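You operate a simulated robot arm through the tools that you are given. There is no shell and no other tool.

You are at the controls of a simulated robot arm. One attempt, no reset.

TASK
Test the blue cord reel, then wind it back in.
Fine: its plug goes into the socket block and comes out by hand with its own block switch off; watch the reel's lamp light; wind by the knob; leave the other switches and the other reel.

Only the result counts: the job must be done as asked and must still hold three seconds after the hand-in. Knocking over, shifting, dropping, spilling or breaking anything else fails it.

THE ROBOT
A 7-joint arm with a two-finger parallel gripper, fixed in place. Base frame: the origin is at the foot of the arm, x ahead of it, y to its left, z up; the work surface is at about z = 820. Units: mm, degrees, N and s.
Its first joint turns from -166.0 to 166.0 degrees. Payload 4.4 kg.
The tool frame sits at the grasp point between the pads (the TCP): z along the fingers, y along the line on which they close. The tips reach 23 mm beyond it. The gripper opens to 94 mm. The fingers are 38 mm wide and 10 mm thick; the gripper's body (54 by 96 mm) begins 39 mm behind the TCP.
Orientation is that of the tool frame in the base frame, as [roll, pitch, yaw] about the fixed x, y, z axes, in that order (R = Rz(yaw) Ry(pitch) Rx(roll)). With the fingers straight down and closing along the base's y, the tool's x points along the base's -x, its y along +y and its z along -z.

THE INTERFACE
- The arm moves only by the tool jog_arm. Its argument "targets" is a list that holds one entry, the list of rows, each a list of 7 numbers: the turn, a rotation vector about the tool's x, y, z in units of 45 degrees (1.0 is 45 degrees), then the shift along the tool's x, y, z in units of 500 mm (1.0 is 500 mm), then the opening in per cent of the stroke, from 0 (shut) to 100 (fully open). In form: [[[rx, ry, rz, dx, dy, dz, gripper], ...]]. A call has 1 to 20 rows; each row is the pose to reach, as a shift and turn from the pose commanded when the call began, along the tool's axes at that moment. A call with a number of a shift or a turn outside -1 to 1 is refused whole. A row lasts 0.2 s, in which the tool goes at most 50 mm and 8.6 degrees; a call with a longer step from one row to the next is refused whole, and so is a gripper value outside its range. A pose out of reach is approached as far as the arm can. The call stops where the force on the tool passes 90 N (or 10 N more than at its start, if that is more) or the arm is blocked; 0.2 s more then pass. The fingers move at their own pace (about 72 mm/s each) and stop on an object; they squeeze with about 43 N. The grip force told is the motor's: it shows also when the fingers shut on nothing. Time passes only in rows, and 0.2 s behind the last, so rows that repeat a pose let the fingers close. It gives the time, the measured TCP pose, the force on the tool (base axes), the opening and the grip force at its end, in the units of the frame above (readings bear some noise), with the torque about the TCP (base axes, N m) and any sound that the robot's microphone picked up.
- Cameras (640 x 400 px; columns grow to the right, rows downward): "scene" is fixed at [52, 499.3, 1440.5]; the picture's right is [0.30, -0.95, 0.00], its down [-0.65, -0.21, -0.73] and it looks along [0.70, 0.22, -0.68] (base axes); focal length 278 px, centre (320, 200). "wrist" rides on the gripper at [86, 16, -75] in the tool frame; the picture's right is [-0.18, 0.98, 0.00], its down [-0.58, -0.11, -0.81] and it looks along [-0.79, -0.15, 0.59] (tool axes); focal length 243 px, centre (320, 200). There is no depth. A picture from a camera that has moved, and an enlarged one, comes with that camera's place and axes in the base frame and with its lens.
- get_image(camera): a new picture of that camera. It takes no simulated time.
- close_up(camera, box): a new picture of the part [left, top, right, bottom] of that camera's present view, enlarged. It takes no simulated time.
- sign_off(): hands the job in; it is judged then, once.

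Nothing tells you positions but the pictures and the camera data. Unless the task says otherwise, let go and move clear before handing in.

The tools are called after ">>>" as name(argument=value, ...) on one line, values as JSON. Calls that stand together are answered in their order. jog_arm: Moves the arm, as the interface text tells. Its arguments: {"type":"object","properties":{"targets":{"type":"array"}},"required":["targets"]} The other tools are called the same way: get_image (camera) takes a picture; close_up (camera, box) takes an enlarged picture of a part of a camera's view; sign_off () hands the job in.

At the start:

```text
time: 0.0
ee_pos: [406.4, 788.6, 1217.9]
tool_rot: [-179.9, 0.0, -179.9]
wrist_force: [0.4, 0.1, 0.0]
torque: [0.01, 0.0, 0.02]
gripper_width: 93.9
grip_force: 0.0
```

scene: 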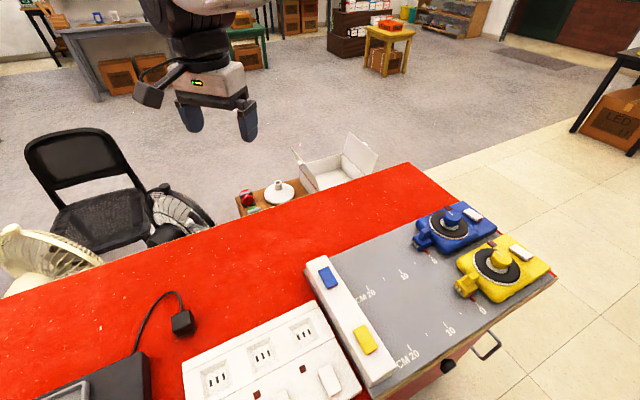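
wrist: 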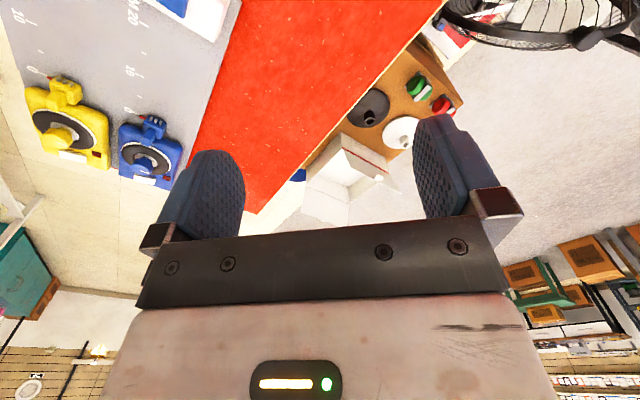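

I see a red table with a grey board holding a blue and a yellow cord reel, and a white socket block with switches near the camera. I'll take close-ups before moving.

>>> close_up(camera="scene", box=[380, 180, 580, 320])

>>> close_up(camera="scene", box=[160, 240, 420, 400])

>>> close_up(camera="wrist", box=[0, 0, 240, 200])

>>> close_up(camera="scene", box=[0, 260, 240, 400])

```text
2.86 times, centred on (480, 250) of scene
camera zoom: at [52.0, 499.3, 1440.5], right [0.3, -0.95, 0.0], down [-0.65, -0.21, -0.73], along [0.7, 0.22, -0.68], focal length 793 px, centre (-137, 57)
```

zoom: 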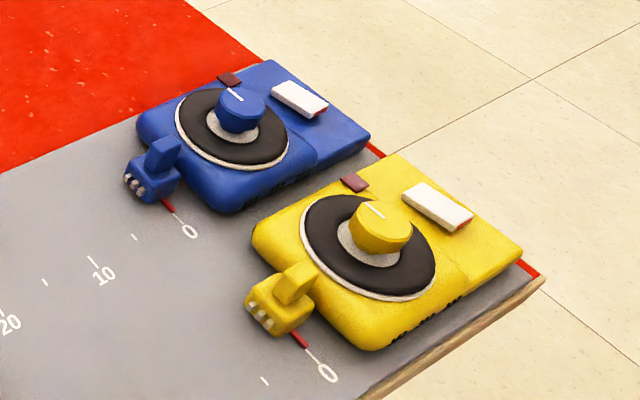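

```text
2.46 times, centred on (290, 320) of scene
camera zoom: at [52.0, 499.3, 1440.5], right [0.3, -0.95, 0.0], down [-0.65, -0.21, -0.73], along [0.7, 0.22, -0.68], focal length 683 px, centre (394, -95)
```

zoom: 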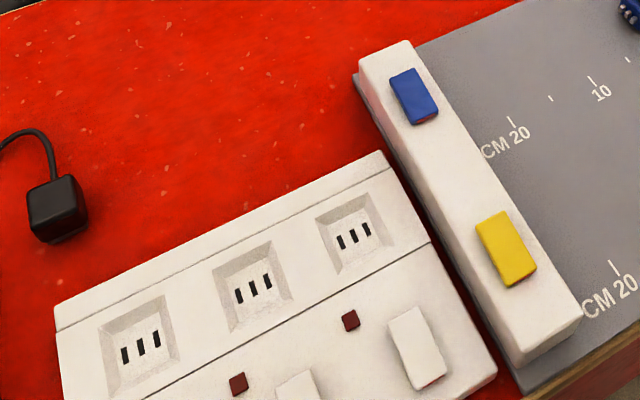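

```text
2.00 times, centred on (120, 100) of wrist
camera zoom: at [321.2, 805.3, 1293.1], right [0.18, 0.98, 0.0], down [0.58, -0.11, 0.81], along [0.79, -0.15, -0.59], focal length 485 px, centre (720, 400)
```

zoom: 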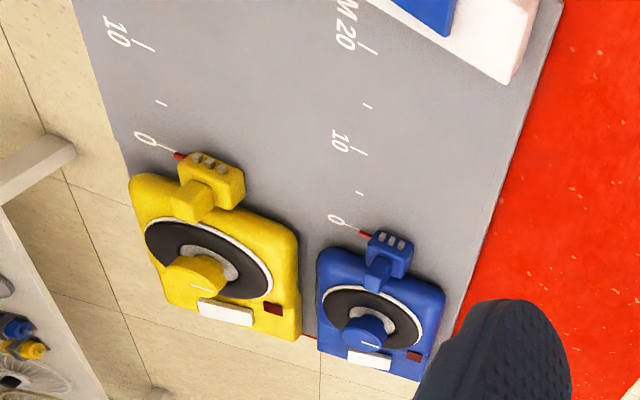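

```text
2.67 times, centred on (120, 330) of scene
camera zoom: at [52.0, 499.3, 1440.5], right [0.3, -0.95, 0.0], down [-0.65, -0.21, -0.73], along [0.7, 0.22, -0.68], focal length 740 px, centre (853, -147)
```

zoom: 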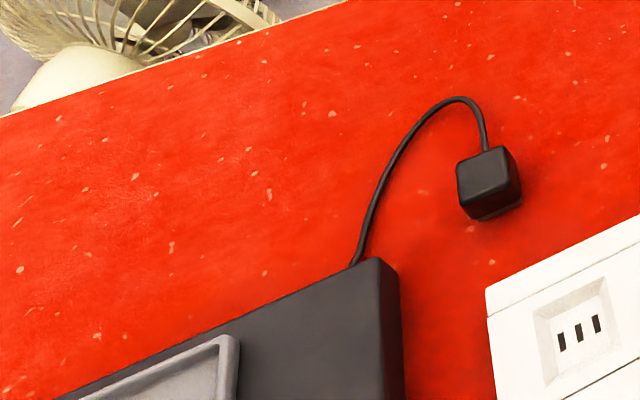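

The blue reel is near (664, 293), with its mouth facing the ruler. The socket block is near (195, 653), and there is a strip with blue and yellow buttons near (403, 589) and (289, 477). I'll move the wrist camera over the block for a look from above.

>>> jog_arm(targets=[[[0, 0.17, 0, 0.05, -0.043, 0.033, 100], [0, 0.34, 0, 0.1, -0.086, 0.066, 100], [0, 0.51, 0, 0.15, -0.129, 0.1, 100], [0, 0.68, 0, 0.2, -0.172, 0.133, 100], [0, 0.85, 0, 0.25, -0.215, 0.166, 100], [0, 1.0, 0, 0.292, -0.256, 0.196, 100]]])

>>> get_image(camera="wrist")

>>> get_image(camera="scene")

```text
time: 1.4
ee_pos: [261.7, 661.5, 1114.3]
tool_rot: [-179.4, -45.3, 179.5]
wrist_force: [-1.2, -1.1, -0.3]
torque: [0.0, 0.02, 0.0]
gripper_width: 94.0
grip_force: 0.1
```

```text
taken
camera wrist: at [255.1, 679.0, 1228.9], right [0.13, 0.98, -0.14], down [0.98, -0.11, 0.15], along [0.14, -0.16, -0.98], focal length 243 px, centre (320, 200)
```

wrist: 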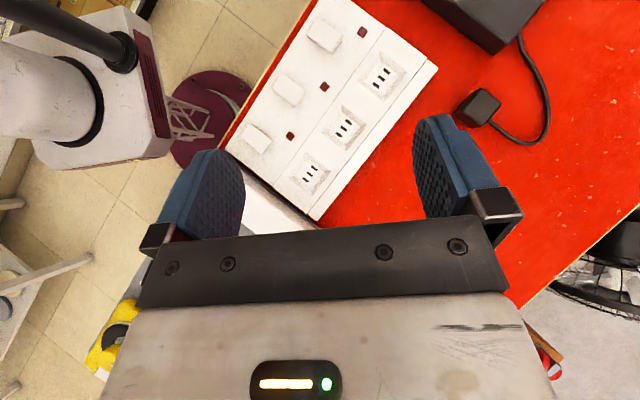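

```text
taken
```

scene: 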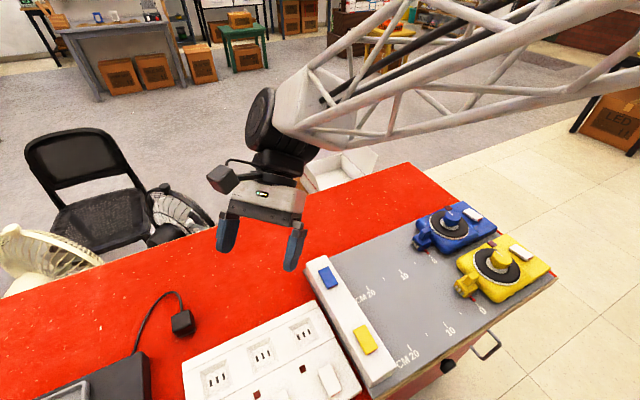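

>>> close_up(camera="wrist", box=[220, 0, 480, 220])

```text
1.82 times, centred on (350, 110) of wrist
camera zoom: at [255.1, 679.0, 1228.9], right [0.13, 0.98, -0.14], down [0.98, -0.11, 0.15], along [0.14, -0.16, -0.98], focal length 441 px, centre (266, 364)
```

zoom: 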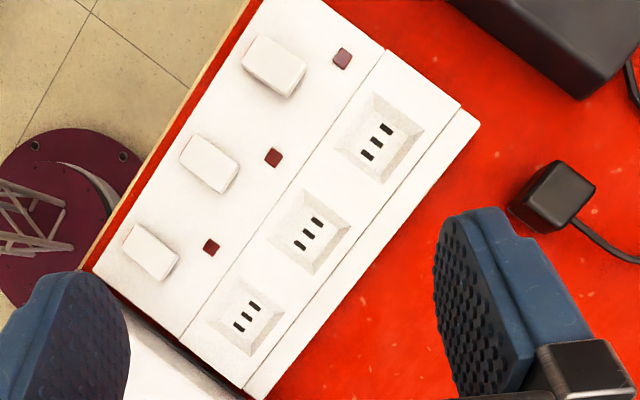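

The block has three upward-facing sockets, each with a lamp and a white rocker. Next I'll look at the strip and the reels.

>>> jog_arm(targets=[[[0, 0, 0, -0.053, -0.04, -0.016, 100], [0, 0, 0, -0.106, -0.08, -0.031, 100], [0, 0, 0, -0.16, -0.12, -0.047, 100], [0, 0, 0, -0.212, -0.16, -0.062, 100], [0, 0, 0, -0.265, -0.2, -0.078, 100], [0, 0, 0, -0.317, -0.238, -0.093, 100]]])

>>> get_image(camera="wrist")

```text
time: 2.8
ee_pos: [406.8, 541.3, 1042.1]
tool_rot: [-179.8, -45.0, 179.9]
wrist_force: [1.3, -0.1, -1.0]
torque: [0.06, 0.04, -0.02]
gripper_width: 93.9
grip_force: 0.0
```

```text
taken
camera wrist: at [397.5, 557.5, 1155.6], right [0.13, 0.98, -0.13], down [0.98, -0.11, 0.16], along [0.14, -0.15, -0.98], focal length 243 px, centre (320, 200)
```

wrist: 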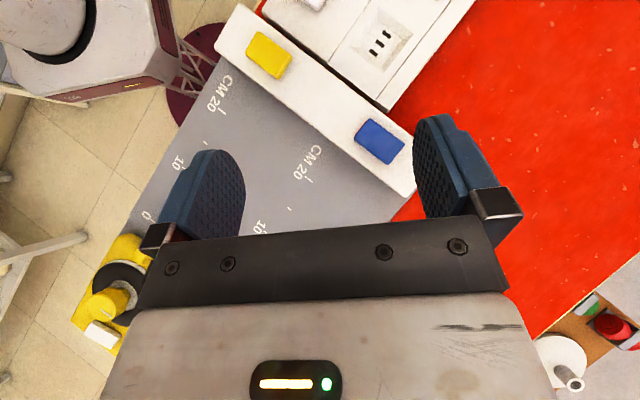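

>>> close_up(camera="wrist", box=[140, 0, 440, 220])

>>> close_up(camera="scene", box=[300, 245, 410, 390])

>>> close_up(camera="scene", box=[400, 195, 500, 260])

>>> close_up(camera="scene", box=[180, 300, 370, 400])

```text
1.82 times, centred on (290, 110) of wrist
camera zoom: at [397.5, 557.5, 1155.6], right [0.13, 0.98, -0.13], down [0.98, -0.11, 0.16], along [0.14, -0.15, -0.98], focal length 441 px, centre (374, 364)
```

zoom: 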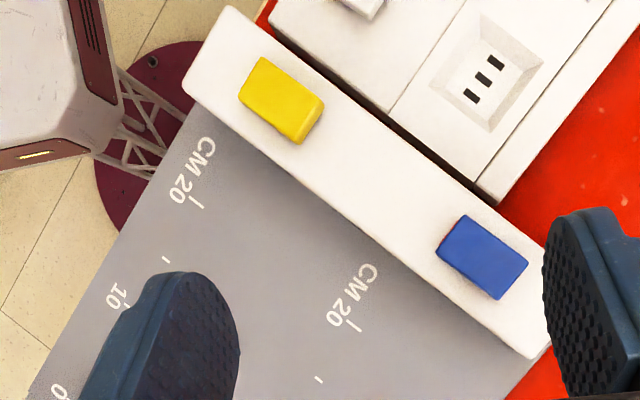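

```text
2.76 times, centred on (355, 318) of scene
camera zoom: at [52.0, 499.3, 1440.5], right [0.3, -0.95, 0.0], down [-0.65, -0.21, -0.73], along [0.7, 0.22, -0.68], focal length 766 px, centre (223, -124)
```

zoom: 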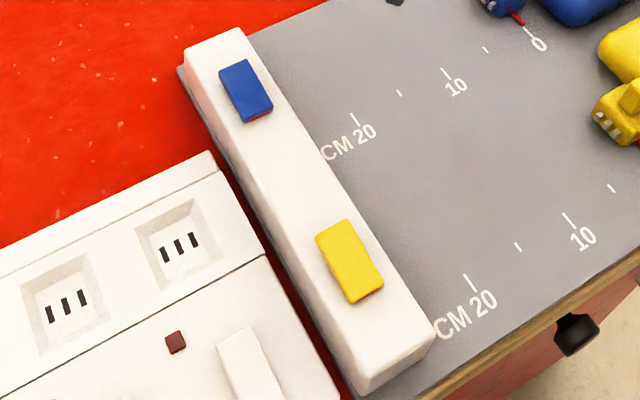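

```text
6.15 times, centred on (450, 228) of scene
camera zoom: at [52.0, 499.3, 1440.5], right [0.3, -0.95, 0.0], down [-0.65, -0.21, -0.73], along [0.7, 0.22, -0.68], focal length 1708 px, centre (-480, 31)
```

zoom: 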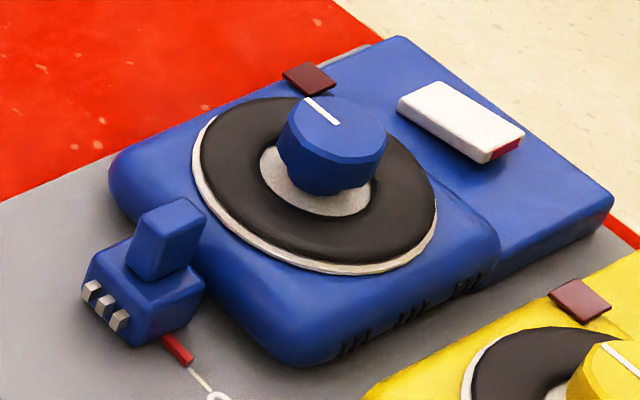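

```text
3.37 times, centred on (275, 350) of scene
camera zoom: at [52.0, 499.3, 1440.5], right [0.3, -0.95, 0.0], down [-0.65, -0.21, -0.73], along [0.7, 0.22, -0.68], focal length 935 px, centre (472, -305)
```

zoom: 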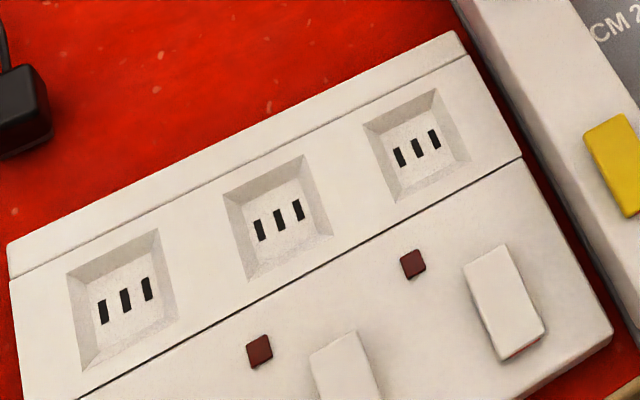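

The strip carries a blue and a yellow rocker, and the reel's plug has an upright handle with three pins facing the block. I'll move in for a closer look at the blue reel.

>>> jog_arm(targets=[[[0, 0, 0, -0.06, -0.054, -0.026, 100], [0, 0, 0, -0.12, -0.108, -0.052, 100], [0, 0, 0, -0.18, -0.163, -0.078, 100], [0, 0, 0, -0.24, -0.217, -0.105, 100], [0, 0, 0, -0.3, -0.271, -0.131, 100], [0, 0, 0, -0.36, -0.325, -0.157, 100], [0, 0, 0, -0.42, -0.38, -0.183, 100], [0, 0, 0, -0.478, -0.434, -0.209, 100]]])

>>> get_image(camera="wrist")

>>> close_up(camera="wrist", box=[200, 0, 480, 230])

```text
time: 4.6
ee_pos: [648.7, 323.5, 946.1]
tool_rot: [-179.9, -45.0, 179.8]
wrist_force: [0.0, -0.7, 0.3]
torque: [0.01, 0.03, 0.0]
gripper_width: 94.0
grip_force: 0.1
```

```text
taken
camera wrist: at [641.0, 340.3, 1060.3], right [0.13, 0.98, -0.13], down [0.98, -0.11, 0.16], along [0.14, -0.15, -0.98], focal length 243 px, centre (320, 200)
```

wrist: 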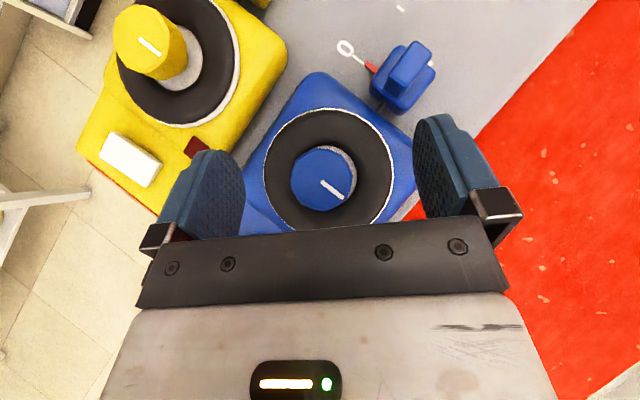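

```text
1.74 times, centred on (340, 115) of wrist
camera zoom: at [641.0, 340.3, 1060.3], right [0.13, 0.98, -0.13], down [0.98, -0.11, 0.16], along [0.14, -0.15, -0.98], focal length 422 px, centre (285, 348)
```

zoom: 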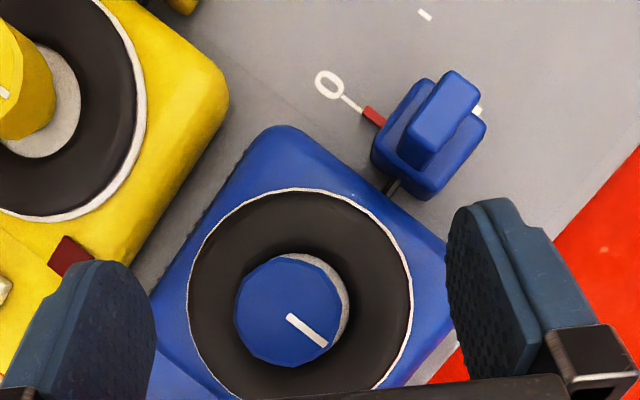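

The plug sits at the reel's mouth, with its handle top near (578, 390). I'll zoom in on it to get its dimensions.

>>> close_up(camera="scene", box=[404, 215, 444, 255])

>>> close_up(camera="wrist", box=[350, 20, 450, 120])

>>> close_up(camera="scene", box=[430, 195, 500, 255])

>>> close_up(camera="scene", box=[270, 300, 350, 380])

```text
10.00 times, centred on (424, 235) of scene
camera zoom: at [52.0, 499.3, 1440.5], right [0.3, -0.95, 0.0], down [-0.65, -0.21, -0.73], along [0.7, 0.22, -0.68], focal length 2775 px, centre (-720, -150)
```

zoom: 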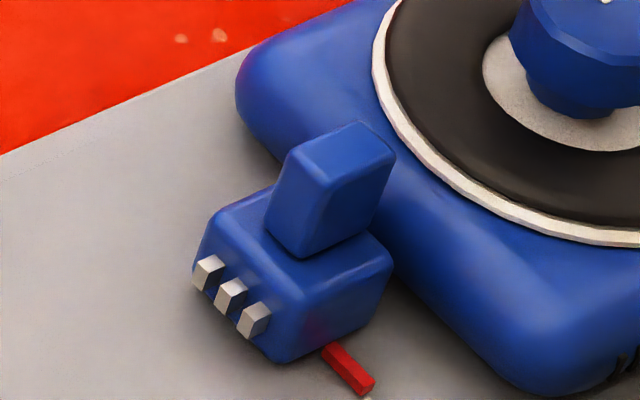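

```text
4.00 times, centred on (400, 70) of wrist
camera zoom: at [641.0, 340.3, 1060.3], right [0.13, 0.98, -0.13], down [0.98, -0.11, 0.16], along [0.14, -0.15, -0.98], focal length 970 px, centre (0, 720)
```

zoom: 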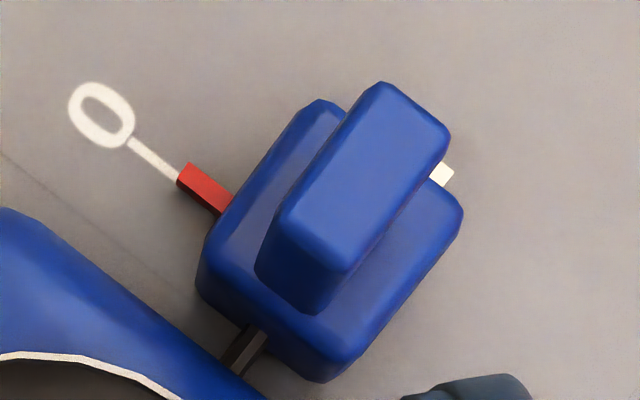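

```text
6.67 times, centred on (465, 225) of scene
camera zoom: at [52.0, 499.3, 1440.5], right [0.3, -0.95, 0.0], down [-0.65, -0.21, -0.73], along [0.7, 0.22, -0.68], focal length 1850 px, centre (-647, 33)
```

zoom: 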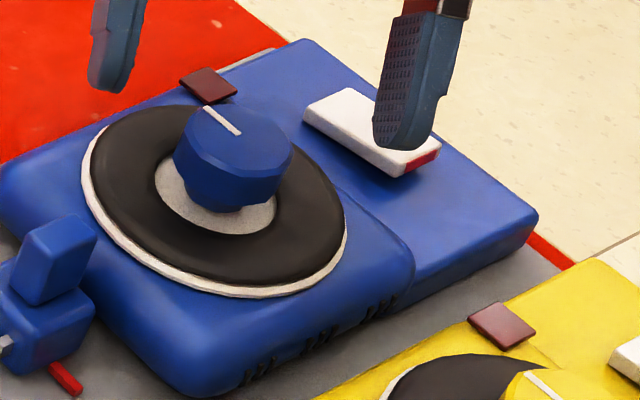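

```text
5.00 times, centred on (310, 340) of scene
camera zoom: at [52.0, 499.3, 1440.5], right [0.3, -0.95, 0.0], down [-0.65, -0.21, -0.73], along [0.7, 0.22, -0.68], focal length 1388 px, centre (370, -500)
```

zoom: 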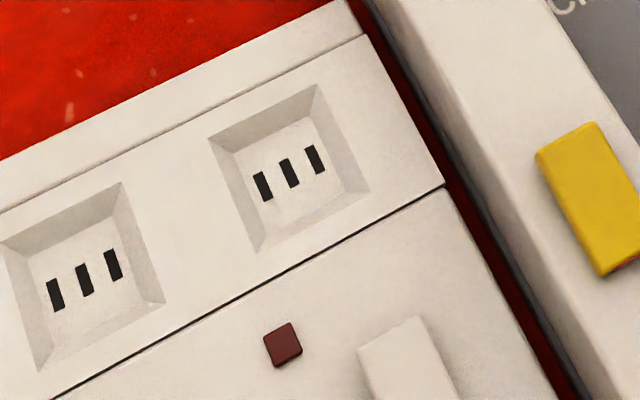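

The handle is about 14 x 24 x 30 mm with its top near z = 895, centred near (587, 382), and the board is turned 45 degrees. I need pins-down orientation at the socket, so I'll first rehearse the wrist rotations in free air.

>>> jog_arm(targets=[[[0, -0.17, 0, 0.043, 0.019, -0.02, 100], [0, -0.34, 0, 0.086, 0.038, -0.04, 100], [0, -0.51, 0, 0.13, 0.057, -0.06, 100], [0, -0.68, 0, 0.173, 0.075, -0.08, 100], [0, -0.85, 0, 0.216, 0.094, -0.1, 100], [0, -1.0, 0, 0.259, 0.113, -0.12, 100]]])

>>> jog_arm(targets=[[[0, 0, -0.17, 0, 0, 0, 100], [0, 0, -0.34, 0, 0, 0, 100], [0, 0, -0.51, 0, 0, 0, 100], [0, 0, -0.68, 0, 0, 0, 100], [0, 0, -0.85, 0, 0, 0, 100], [0, 0, -1.0, 0, 0, 0, 100]]])

>>> jog_arm(targets=[[[0, 0, -0.17, 0, 0, 0, 100], [0, 0, -0.34, 0, 0, 0, 100], [0, 0, -0.51, 0, 0, 0, 100], [0, 0, -0.68, 0, 0, 0, 100], [0, 0, -0.85, 0, 0, 0, 100], [0, 0, -1.0, 0, 0, 0, 100]]])

>>> jog_arm(targets=[[[0, 0, -0.17, 0, 0, 0, 100], [0, 0, -0.34, 0, 0, 0, 100], [0, 0, -0.51, 0, 0, 0, 100], [0, 0, -0.68, 0, 0, 0, 100], [0, 0, -0.85, 0, 0, 0, 100], [0, 0, -1.0, 0, 0, 0, 100]]])

>>> get_image(camera="wrist")

>>> get_image(camera="scene")

```text
time: 6.0
ee_pos: [600.3, 381.3, 1079.9]
tool_rot: [-179.9, 0.0, 180.0]
wrist_force: [-0.3, 0.2, 0.2]
torque: [0.0, 0.02, 0.0]
gripper_width: 94.0
grip_force: 0.1
```

```text
time: 7.4
ee_pos: [599.5, 381.4, 1081.7]
tool_rot: [180.0, -0.1, -135.0]
wrist_force: [1.1, 0.2, -0.1]
torque: [0.0, 0.01, -0.02]
gripper_width: 94.0
grip_force: 0.1
```

```text
time: 8.8
ee_pos: [599.9, 381.3, 1079.7]
tool_rot: [180.0, -0.2, -89.9]
wrist_force: [0.0, 0.3, -1.2]
torque: [0.01, -0.02, -0.01]
gripper_width: 93.9
grip_force: 0.2
```

```text
time: 10.2
ee_pos: [598.7, 381.5, 1080.8]
tool_rot: [180.0, 0.0, -44.9]
wrist_force: [-0.7, 0.0, 0.4]
torque: [0.0, 0.01, 0.05]
gripper_width: 93.9
grip_force: 0.1
```

```text
taken
camera wrist: at [650.0, 309.0, 1155.3], right [-0.82, -0.57, 0.0], down [-0.33, 0.49, 0.81], along [-0.46, 0.66, -0.59], focal length 243 px, centre (320, 200)
```

wrist: 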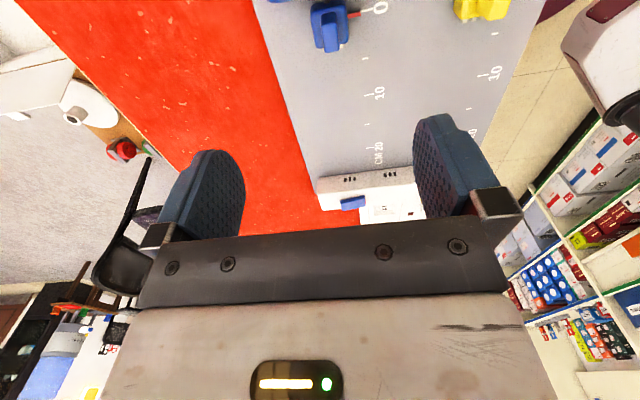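

```text
taken
```

scene: 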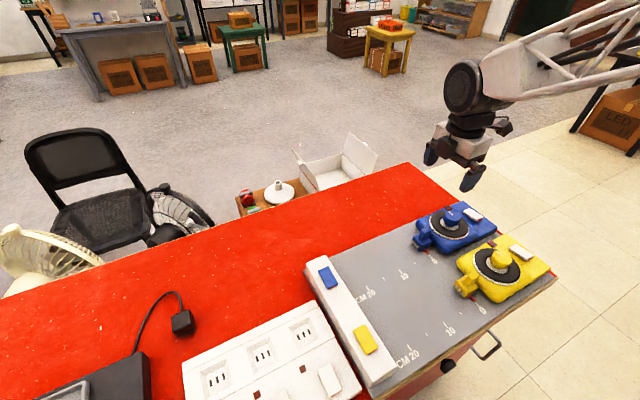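

Important find: the strip itself has socket slots on its face towards the reels, below the blue and yellow rockers. So the strip is the socket block and the blue rocker is its own switch; I'll zoom in on that face.

>>> close_up(camera="wrist", box=[290, 140, 430, 230])

>>> close_up(camera="wrist", box=[290, 0, 420, 80])

```text
4.44 times, centred on (360, 185) of wrist
camera zoom: at [650.0, 309.0, 1155.3], right [-0.82, -0.57, 0.0], down [-0.33, 0.49, 0.81], along [-0.46, 0.66, -0.59], focal length 1078 px, centre (142, 267)
```

zoom: 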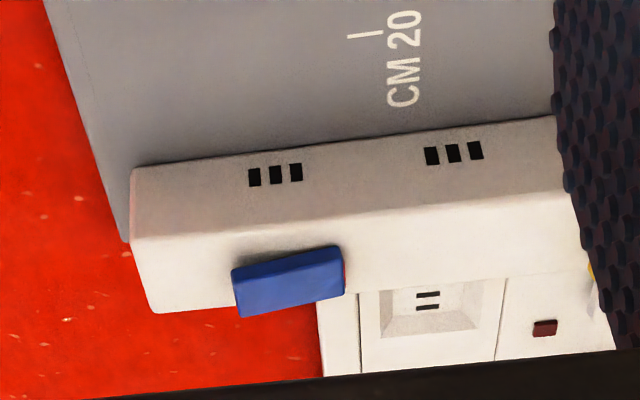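

```text
4.92 times, centred on (355, 40) of wrist
camera zoom: at [650.0, 309.0, 1155.3], right [-0.82, -0.57, 0.0], down [-0.33, 0.49, 0.81], along [-0.46, 0.66, -0.59], focal length 1194 px, centre (148, 988)
```

zoom: 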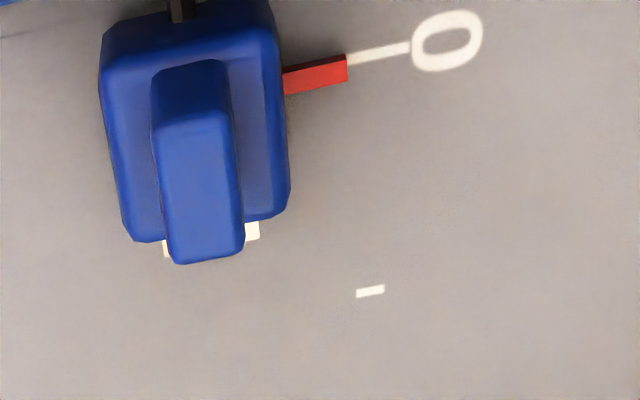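

The blue socket lies straight ahead along the blue ruler lane (lane coordinate about 687, against 685 for the plug), and its height matches the pins. I'll come down above the handle with the fingers partly open and check alignment.

>>> jog_arm(targets=[[[0, 0, 0, -0.0016, 0.0039, 0.07, 45], [0, 0, 0, -0.0032, 0.0077, 0.14, 45], [0, 0, 0, -0.0048, 0.0115, 0.21, 45], [0, 0, 0, -0.0064, 0.0154, 0.2792, 45], [0, 0, 0, -0.0064, 0.0154, 0.2792, 45]]])

>>> get_image(camera="wrist")

>>> close_up(camera="scene", box=[390, 170, 500, 260])

```text
time: 11.4
ee_pos: [591.8, 378.4, 938.2]
tool_rot: [179.9, 0.0, -45.0]
wrist_force: [-0.3, 1.0, -0.1]
torque: [0.0, -0.04, 0.04]
gripper_width: 42.2
grip_force: 0.0
```

```text
taken
camera wrist: at [642.1, 306.3, 1014.2], right [-0.83, -0.56, 0.0], down [-0.33, 0.49, 0.81], along [-0.46, 0.66, -0.59], focal length 243 px, centre (320, 200)
```

wrist: 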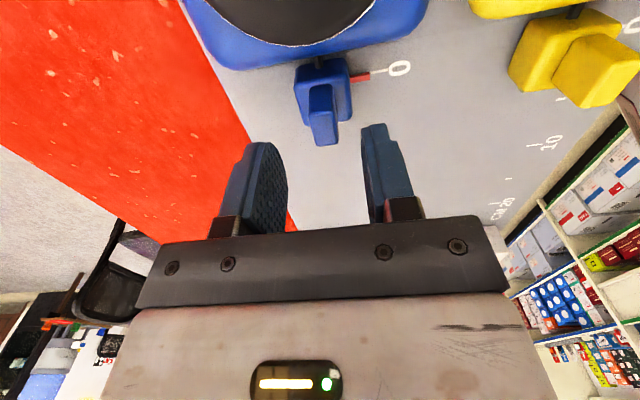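

```text
4.44 times, centred on (445, 215) of scene
camera zoom: at [52.0, 499.3, 1440.5], right [0.3, -0.95, 0.0], down [-0.65, -0.21, -0.73], along [0.7, 0.22, -0.68], focal length 1233 px, centre (-236, 133)
```

zoom: 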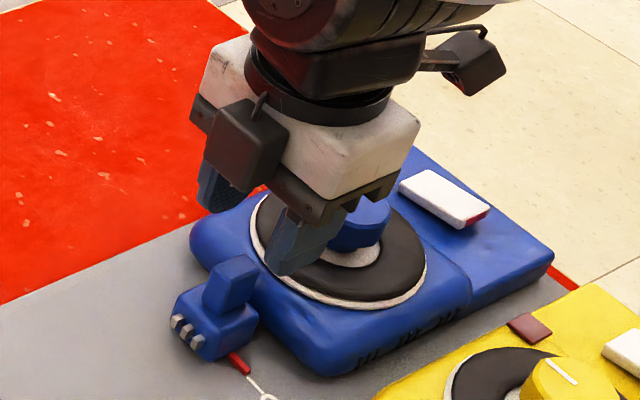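

The gripper hovers above the handle. I'll check lateral alignment with a zoom.

>>> close_up(camera="wrist", box=[270, 40, 390, 160])

>>> close_up(camera="scene", box=[405, 190, 465, 250])

```text
3.33 times, centred on (330, 100) of wrist
camera zoom: at [642.1, 306.3, 1014.2], right [-0.83, -0.56, 0.0], down [-0.33, 0.49, 0.81], along [-0.46, 0.66, -0.59], focal length 809 px, centre (287, 533)
```

zoom: 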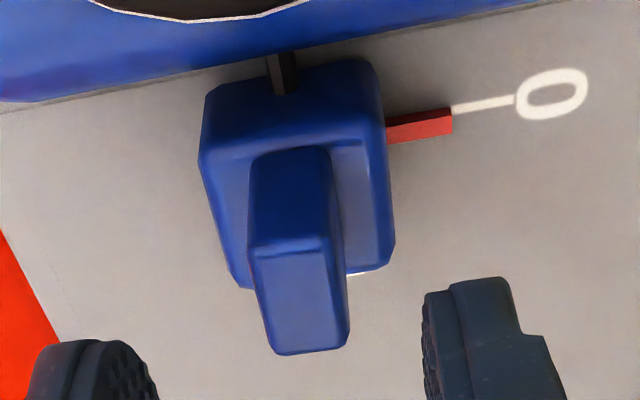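

```text
6.67 times, centred on (435, 220) of scene
camera zoom: at [52.0, 499.3, 1440.5], right [0.3, -0.95, 0.0], down [-0.65, -0.21, -0.73], along [0.7, 0.22, -0.68], focal length 1850 px, centre (-447, 67)
```

zoom: 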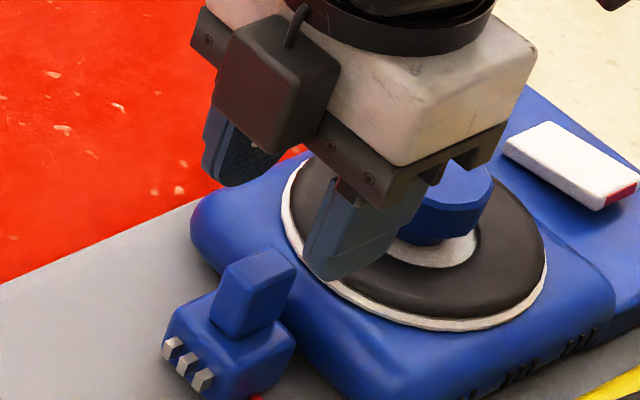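

TCP and handle are aligned within about 0.5 mm laterally. Now I'll descend, then close on the handle.

>>> jog_arm(targets=[[[0, 0, 0, -0.002, 0, 0.04, 45], [0, 0, 0, -0.004, 0, 0.07, 45], [0, 0, 0, -0.004, 0, 0.094, 45], [0, 0, 0, -0.004, 0, 0.094, 45]]])

>>> close_up(camera="scene", box=[395, 180, 465, 250])

>>> close_up(camera="wrist", box=[220, 40, 440, 240])

```text
time: 12.4
ee_pos: [589.9, 380.2, 893.8]
tool_rot: [180.0, 0.0, -45.0]
wrist_force: [0.0, -0.5, 0.6]
torque: [0.01, 0.02, 0.03]
gripper_width: 42.5
grip_force: 0.0
```

```text
5.71 times, centred on (430, 215) of scene
camera zoom: at [52.0, 499.3, 1440.5], right [0.3, -0.95, 0.0], down [-0.65, -0.21, -0.73], along [0.7, 0.22, -0.68], focal length 1586 px, centre (-309, 114)
```

zoom: 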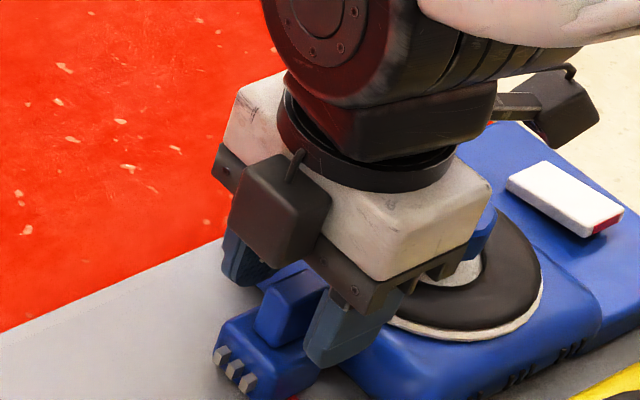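

```text
2.00 times, centred on (330, 140) of wrist
camera zoom: at [640.4, 307.2, 968.2], right [-0.83, -0.56, 0.0], down [-0.33, 0.49, 0.81], along [-0.46, 0.66, -0.59], focal length 485 px, centre (300, 320)
```

zoom: 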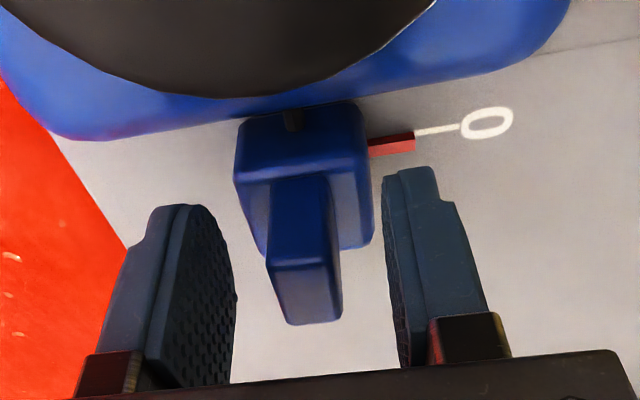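

The fingers straddle the handle. Closing now.

>>> jog_arm(targets=[[[0, 0, 0, 0, 0, 0, 15], [0, 0, 0, 0, 0, 0, 5], [0, 0, 0, 0, 0, 0, 5], [0, 0, 0, 0, 0, 0, 5]]])

>>> close_up(camera="wrist", box=[220, 40, 440, 240])

```text
time: 13.4
ee_pos: [589.8, 378.3, 892.1]
tool_rot: [180.0, 0.0, -45.0]
wrist_force: [-20.1, -21.8, 7.9]
torque: [-0.14, 0.1, 0.12]
gripper_width: 15.5
grip_force: 44.9
```

```text
2.00 times, centred on (330, 140) of wrist
camera zoom: at [639.9, 306.7, 968.0], right [-0.83, -0.56, 0.0], down [-0.33, 0.49, 0.81], along [-0.46, 0.66, -0.59], focal length 485 px, centre (300, 320)
```

zoom: 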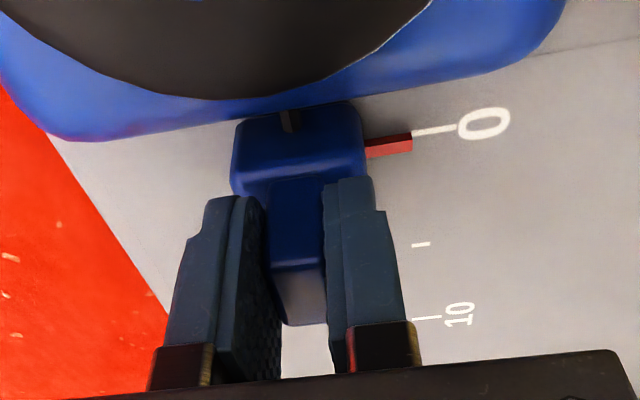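

The grip holds at 15.5 mm, but there is about 30 N of sideways load, so the plug is laterally guided and I'm slightly off. I'll shift about 1 mm sideways to relax it.

>>> jog_arm(targets=[[[0, 0, 0, 0, 0.002, 0, 5], [0, 0, 0, 0, 0.002, 0, 5]]])

```text
time: 14.0
ee_pos: [589.6, 379.1, 892.6]
tool_rot: [180.0, 0.0, -45.0]
wrist_force: [-1.5, 1.6, -11.8]
torque: [0.13, 0.0, 0.0]
gripper_width: 15.6
grip_force: 44.7
```

Side load is gone. Now I'll pull the plug out along the lane in small steps and watch the force.

>>> jog_arm(targets=[[[0, 0, 0, -0.01, 0, 0, 5], [0, 0, 0, -0.02, 0, 0, 5], [0, 0, 0, -0.04, 0, 0, 5], [0, 0, 0, -0.06, 0, 0, 5]]])

>>> close_up(camera="wrist", box=[220, 0, 440, 240])

```text
time: 15.0
ee_pos: [568.2, 398.7, 893.9]
tool_rot: [179.9, 0.0, -45.0]
wrist_force: [13.7, 14.2, -33.7]
torque: [0.04, -0.19, -0.04]
gripper_width: 15.8
grip_force: 45.0
```

```text
1.67 times, centred on (330, 120) of wrist
camera zoom: at [619.0, 327.4, 968.2], right [-0.83, -0.56, 0.0], down [-0.33, 0.49, 0.81], along [-0.46, 0.66, -0.59], focal length 404 px, centre (303, 333)
```

zoom: 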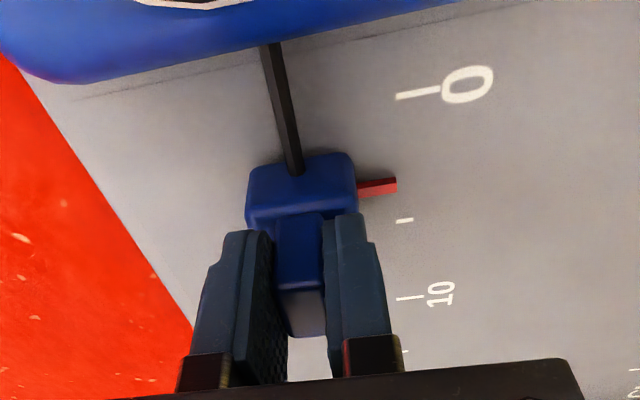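

The plug slides out along a guided path and the pointer follows the ruler. I'll trim sideways and downward to relieve the guide forces.

>>> jog_arm(targets=[[[0, 0, 0, 0, -0.0012, 0.0018, 5], [0, 0, 0, 0, -0.0012, 0.0018, 5]]])

```text
time: 15.6
ee_pos: [569.4, 399.6, 894.5]
tool_rot: [179.9, 0.0, -44.9]
wrist_force: [-2.9, -2.8, -8.0]
torque: [0.07, 0.1, 0.03]
gripper_width: 15.7
grip_force: 45.2
```

Forces are now small. Continuing along the lane.

>>> jog_arm(targets=[[[0, 0, 0, -0.02, 0, 0, 5], [0, 0, 0, -0.04, 0, 0, 5], [0, 0, 0, -0.06, 0, 0, 5], [0, 0, 0, -0.08, 0, 0, 5], [0, 0, 0, -0.1, 0, 0, 5]]])

```text
time: 16.8
ee_pos: [533.9, 435.6, 893.1]
tool_rot: [-180.0, 0.0, -45.0]
wrist_force: [-16.4, -16.4, 17.7]
torque: [-0.04, 0.23, 0.08]
gripper_width: 15.6
grip_force: 44.8
```

>>> jog_arm(targets=[[[0, 0, 0, 0, 0.0015, -0.001, 5], [0, 0, 0, -0.02, 0.0015, -0.001, 5], [0, 0, 0, -0.04, 0.0015, -0.001, 5], [0, 0, 0, -0.06, 0.0015, -0.001, 5], [0, 0, 0, -0.08, 0.0015, -0.001, 5], [0, 0, 0, -0.1, 0.0015, -0.001, 5]]])

>>> get_image(camera="wrist")

>>> get_image(camera="scene")

```text
time: 18.2
ee_pos: [498.5, 470.9, 892.7]
tool_rot: [179.9, 0.0, -44.9]
wrist_force: [18.7, 18.4, -10.6]
torque: [0.23, -0.15, -0.05]
gripper_width: 15.5
grip_force: 44.8
```

```text
taken
camera wrist: at [548.0, 398.2, 968.2], right [-0.83, -0.56, 0.0], down [-0.33, 0.49, 0.81], along [-0.46, 0.67, -0.59], focal length 243 px, centre (320, 200)
```

wrist: 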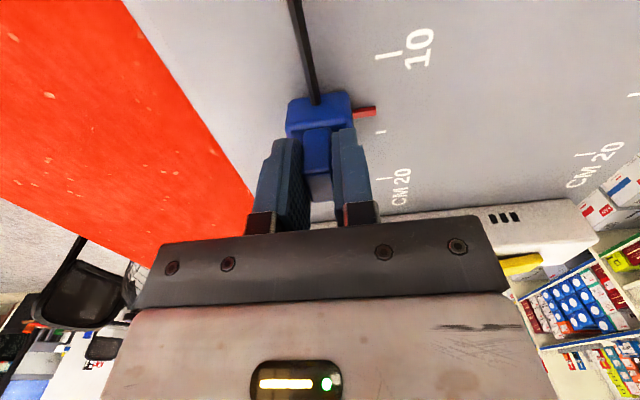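

```text
taken
```

scene: 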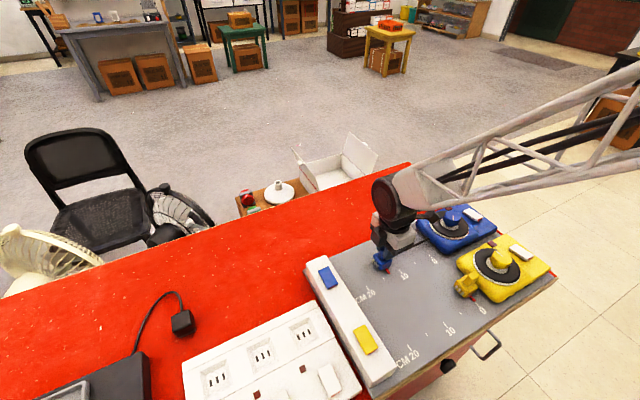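

Pointer reads about 13 cm, everything in lane. Continuing with trims.

>>> jog_arm(targets=[[[0, 0, 0, 0, -0.0015, 0.0005, 5], [0, 0, 0, -0.02, -0.0012, 0.0005, 5], [0, 0, 0, -0.04, -0.0012, 0.0005, 5], [0, 0, 0, -0.06, -0.0012, 0.0005, 5], [0, 0, 0, -0.08, -0.0012, 0.0005, 5], [0, 0, 0, -0.1, -0.0012, 0.0005, 5]]])

>>> close_up(camera="scene", box=[305, 230, 425, 310])

```text
time: 19.6
ee_pos: [462.4, 505.3, 893.0]
tool_rot: [180.0, 0.0, -45.0]
wrist_force: [2.5, 2.9, 8.2]
torque: [0.04, -0.11, -0.04]
gripper_width: 15.6
grip_force: 44.4
```

```text
5.00 times, centred on (365, 270) of scene
camera zoom: at [52.0, 499.3, 1440.5], right [0.3, -0.95, 0.0], down [-0.65, -0.21, -0.73], along [0.7, 0.22, -0.68], focal length 1388 px, centre (95, -150)
```

zoom: 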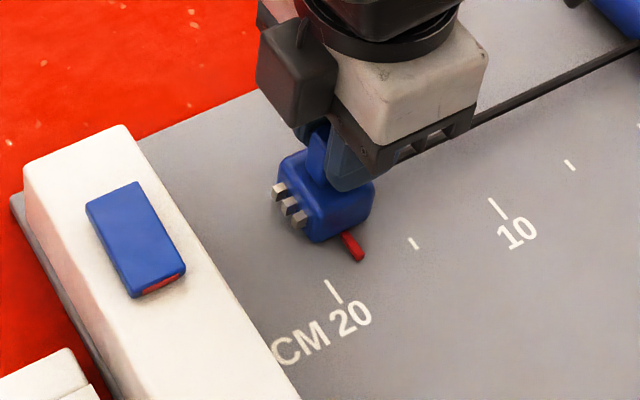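

Rocker, strip and gripper have ample clearance; about 65 mm remain. I'll advance 50 mm and look before insertion.

>>> jog_arm(targets=[[[0, 0, 0, -0.02, 0, 0, 5], [0, 0, 0, -0.04, 0, 0, 5], [0, 0, 0, -0.06, 0, 0, 5], [0, 0, 0, -0.08, 0, 0, 5], [0, 0, 0, -0.09, 0, 0, 5], [0, 0, 0, -0.09, 0, 0, 5]]])

>>> close_up(camera="scene", box=[305, 230, 425, 310])

>>> close_up(camera="wrist", box=[240, 60, 440, 240])

```text
time: 21.0
ee_pos: [430.7, 537.1, 893.5]
tool_rot: [179.9, 0.1, -45.1]
wrist_force: [2.2, 2.0, 7.0]
torque: [0.01, -0.04, -0.03]
gripper_width: 15.5
grip_force: 45.1
```

```text
5.00 times, centred on (365, 270) of scene
camera zoom: at [52.0, 499.3, 1440.5], right [0.3, -0.95, 0.0], down [-0.65, -0.21, -0.73], along [0.7, 0.22, -0.68], focal length 1388 px, centre (95, -150)
```

zoom: 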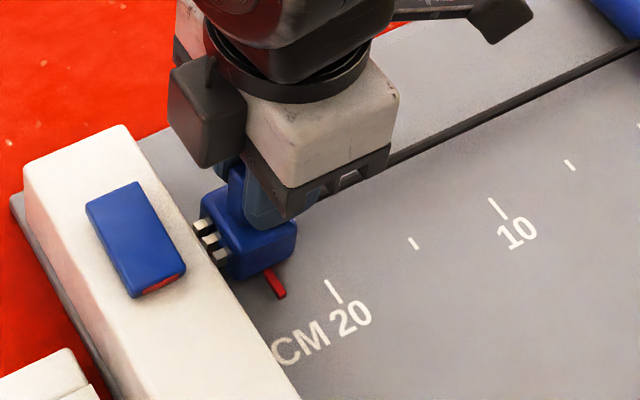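

```text
2.22 times, centred on (340, 150) of wrist
camera zoom: at [481.2, 465.2, 968.2], right [-0.83, -0.56, 0.0], down [-0.33, 0.49, 0.81], along [-0.46, 0.66, -0.59], focal length 539 px, centre (276, 311)
```

zoom: 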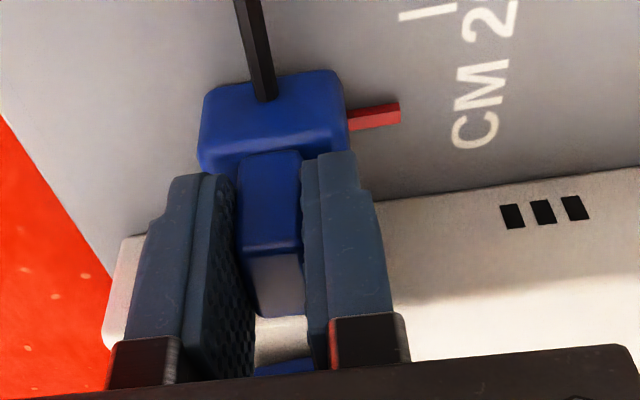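

The pins are a few millimetres from the socket face and aligned. The blue rocker still shows its off look, so I'll insert slowly.

>>> jog_arm(targets=[[[0, 0, 0, -0.005, 0, 0, 5], [0, 0, 0, -0.01, 0, 0, 5], [0, 0, 0, -0.015, 0, 0, 5], [0, 0, 0, -0.02, 0, 0, 5], [0, 0, 0, -0.024, 0, 0, 5], [0, 0, 0, -0.028, 0, 0, 5]]])

>>> close_up(camera="scene", box=[305, 230, 425, 310])

```text
time: 22.4
ee_pos: [420.0, 546.9, 893.3]
tool_rot: [180.0, -0.1, -45.0]
wrist_force: [0.0, 3.4, 12.1]
torque: [0.05, -0.05, -0.01]
gripper_width: 15.5
grip_force: 45.1
```

```text
5.00 times, centred on (365, 270) of scene
camera zoom: at [52.0, 499.3, 1440.5], right [0.3, -0.95, 0.0], down [-0.65, -0.21, -0.73], along [0.7, 0.22, -0.68], focal length 1388 px, centre (95, -150)
```

zoom: 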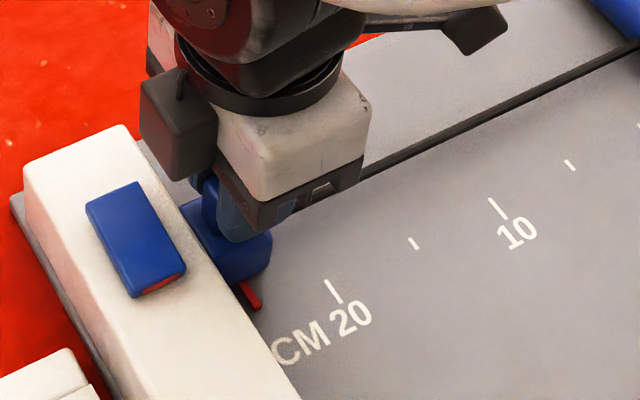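

>>> jog_arm(targets=[[[0, 0, 0, -0.003, 0, 0, 5], [0, 0, 0, -0.006, 0, 0, 5], [0, 0, 0, -0.009, 0, 0, 5], [0, 0, 0, -0.012, 0, 0, 5], [0, 0, 0, -0.015, 0, 0, 5], [0, 0, 0, -0.018, 0, 0, 5], [0, 0, 0, -0.021, 0, 0, 5]]])

>>> close_up(camera="scene", box=[305, 230, 425, 310])

>>> close_up(camera="wrist", box=[240, 60, 440, 240])

```text
time: 24.1
ee_pos: [415.6, 552.9, 891.9]
tool_rot: [179.8, -0.1, -45.1]
wrist_force: [21.3, -15.8, -1.6]
torque: [-0.55, -1.03, 0.18]
gripper_width: 15.6
grip_force: 45.3
stopped in row 7: the force on the tool passed its limit at 93 N (the readings are from after the stop); the commanded pose is now the measured one
```

```text
5.00 times, centred on (365, 270) of scene
camera zoom: at [52.0, 499.3, 1440.5], right [0.3, -0.95, 0.0], down [-0.65, -0.21, -0.73], along [0.7, 0.22, -0.68], focal length 1388 px, centre (95, -150)
```

zoom: 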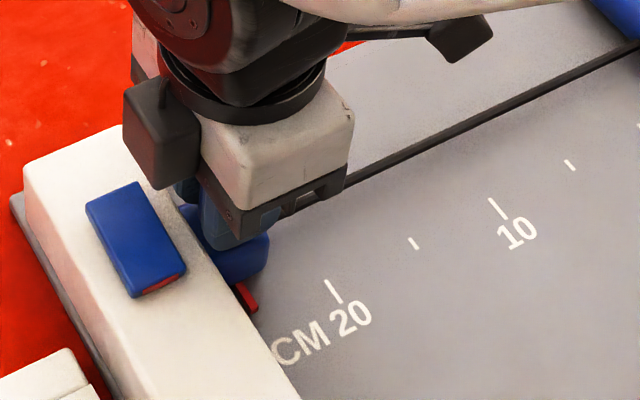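

```text
2.22 times, centred on (340, 150) of wrist
camera zoom: at [465.6, 480.8, 967.5], right [-0.83, -0.56, 0.0], down [-0.33, 0.49, 0.8], along [-0.45, 0.66, -0.59], focal length 539 px, centre (276, 311)
```

zoom: 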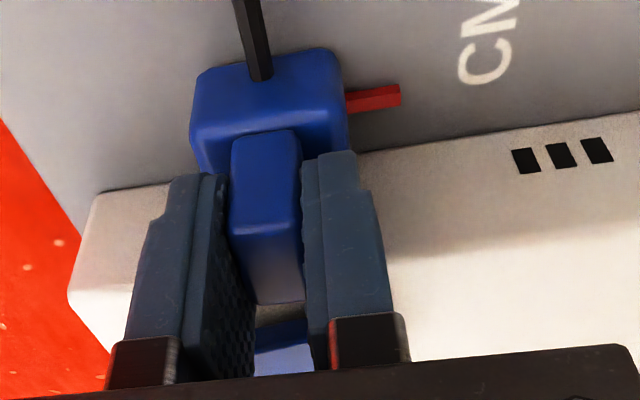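

The push met a firm stop, which should mean the plug is seated. I'll inspect the gap before letting go.

>>> close_up(camera="scene", box=[335, 260, 375, 300])

>>> close_up(camera="wrist", box=[290, 70, 370, 150])

```text
10.00 times, centred on (355, 280) of scene
camera zoom: at [52.0, 499.3, 1440.5], right [0.3, -0.95, 0.0], down [-0.65, -0.21, -0.73], along [0.7, 0.22, -0.68], focal length 2775 px, centre (-30, -600)
```

zoom: 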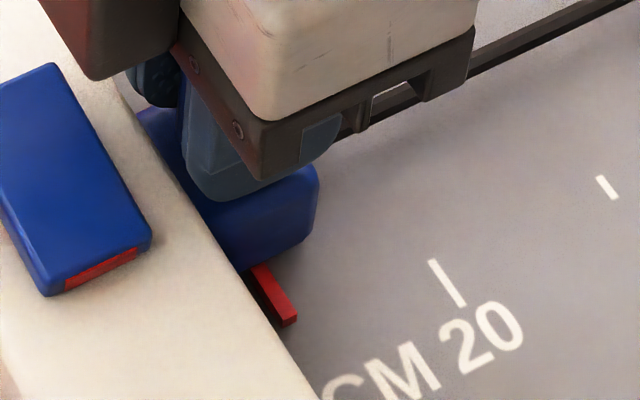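

```text
5.00 times, centred on (330, 110) of wrist
camera zoom: at [465.6, 480.8, 967.5], right [-0.83, -0.56, 0.0], down [-0.33, 0.49, 0.8], along [-0.45, 0.66, -0.59], focal length 1213 px, centre (270, 650)
```

zoom: 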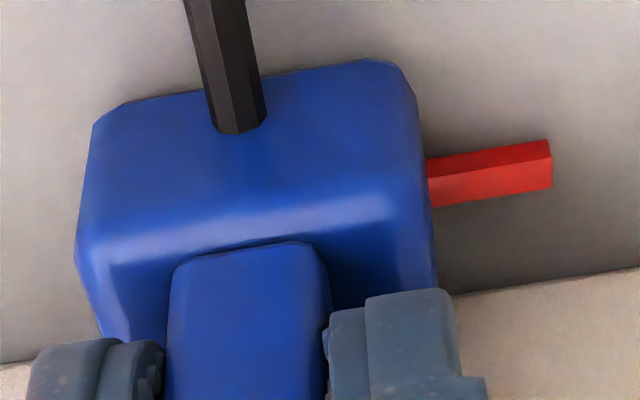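

The plug stopped while the fingers slid forward on the handle, so I can't tell yet whether it is fully home. I'll open, rise, and look at the gap.

>>> jog_arm(targets=[[[0, 0, 0, 0, 0, 0, 30], [0, 0, 0, 0, 0, 0, 40], [0, 0, 0, 0.01, 0, 0, 40], [0, 0, 0, 0.02, 0, -0.03, 40], [0, 0, 0, 0.04, 0, -0.07, 40], [0, 0, 0, 0.06, 0, -0.12, 40], [0, 0, 0, 0.08, 0, -0.2, 40], [0, 0, 0, 0.08, 0, -0.2, 40]]])

>>> get_image(camera="wrist")

>>> close_up(camera="scene", box=[325, 250, 385, 310])

```text
time: 25.9
ee_pos: [443.1, 527.0, 993.1]
tool_rot: [179.8, -0.1, -45.1]
wrist_force: [0.1, -0.4, -0.4]
torque: [-0.02, -0.01, 0.05]
gripper_width: 37.5
grip_force: 0.0
```

```text
taken
camera wrist: at [493.3, 454.1, 1068.5], right [-0.83, -0.56, 0.0], down [-0.33, 0.49, 0.8], along [-0.46, 0.66, -0.59], focal length 243 px, centre (320, 200)
```

wrist: 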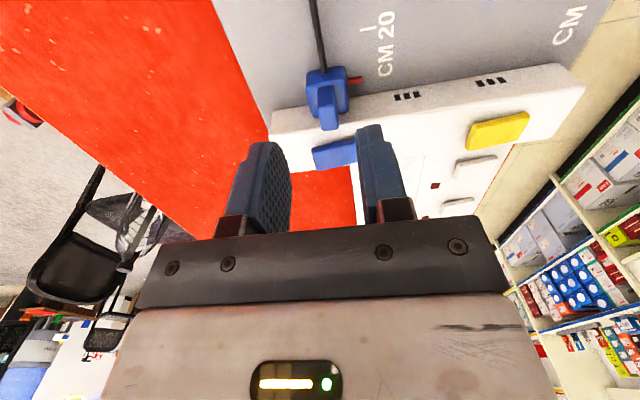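

```text
6.67 times, centred on (355, 280) of scene
camera zoom: at [52.0, 499.3, 1440.5], right [0.3, -0.95, 0.0], down [-0.65, -0.21, -0.73], along [0.7, 0.22, -0.68], focal length 1850 px, centre (87, -333)
```

zoom: 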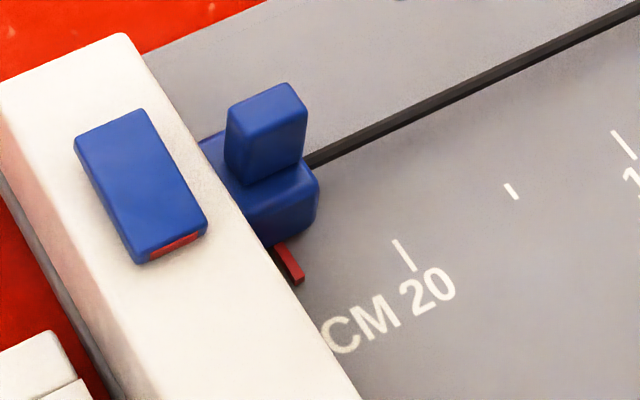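

>>> close_up(camera="wrist", box=[280, 50, 380, 140])

>>> close_up(camera="wrist", box=[380, 60, 540, 160])

```text
4.44 times, centred on (330, 95) of wrist
camera zoom: at [493.3, 454.1, 1068.5], right [-0.83, -0.56, 0.0], down [-0.33, 0.49, 0.8], along [-0.46, 0.66, -0.59], focal length 1078 px, centre (276, 667)
```

zoom: 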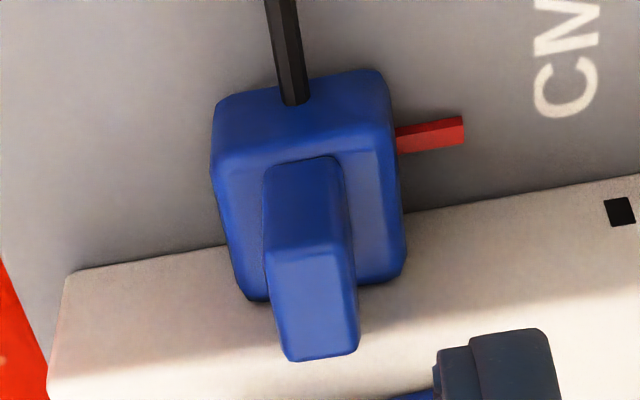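

```text
4.00 times, centred on (460, 110) of wrist
camera zoom: at [493.3, 454.1, 1068.5], right [-0.83, -0.56, 0.0], down [-0.33, 0.49, 0.8], along [-0.46, 0.66, -0.59], focal length 970 px, centre (-240, 560)
```

zoom: 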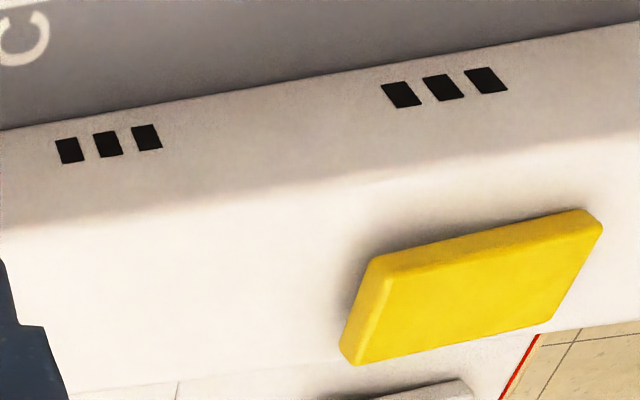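

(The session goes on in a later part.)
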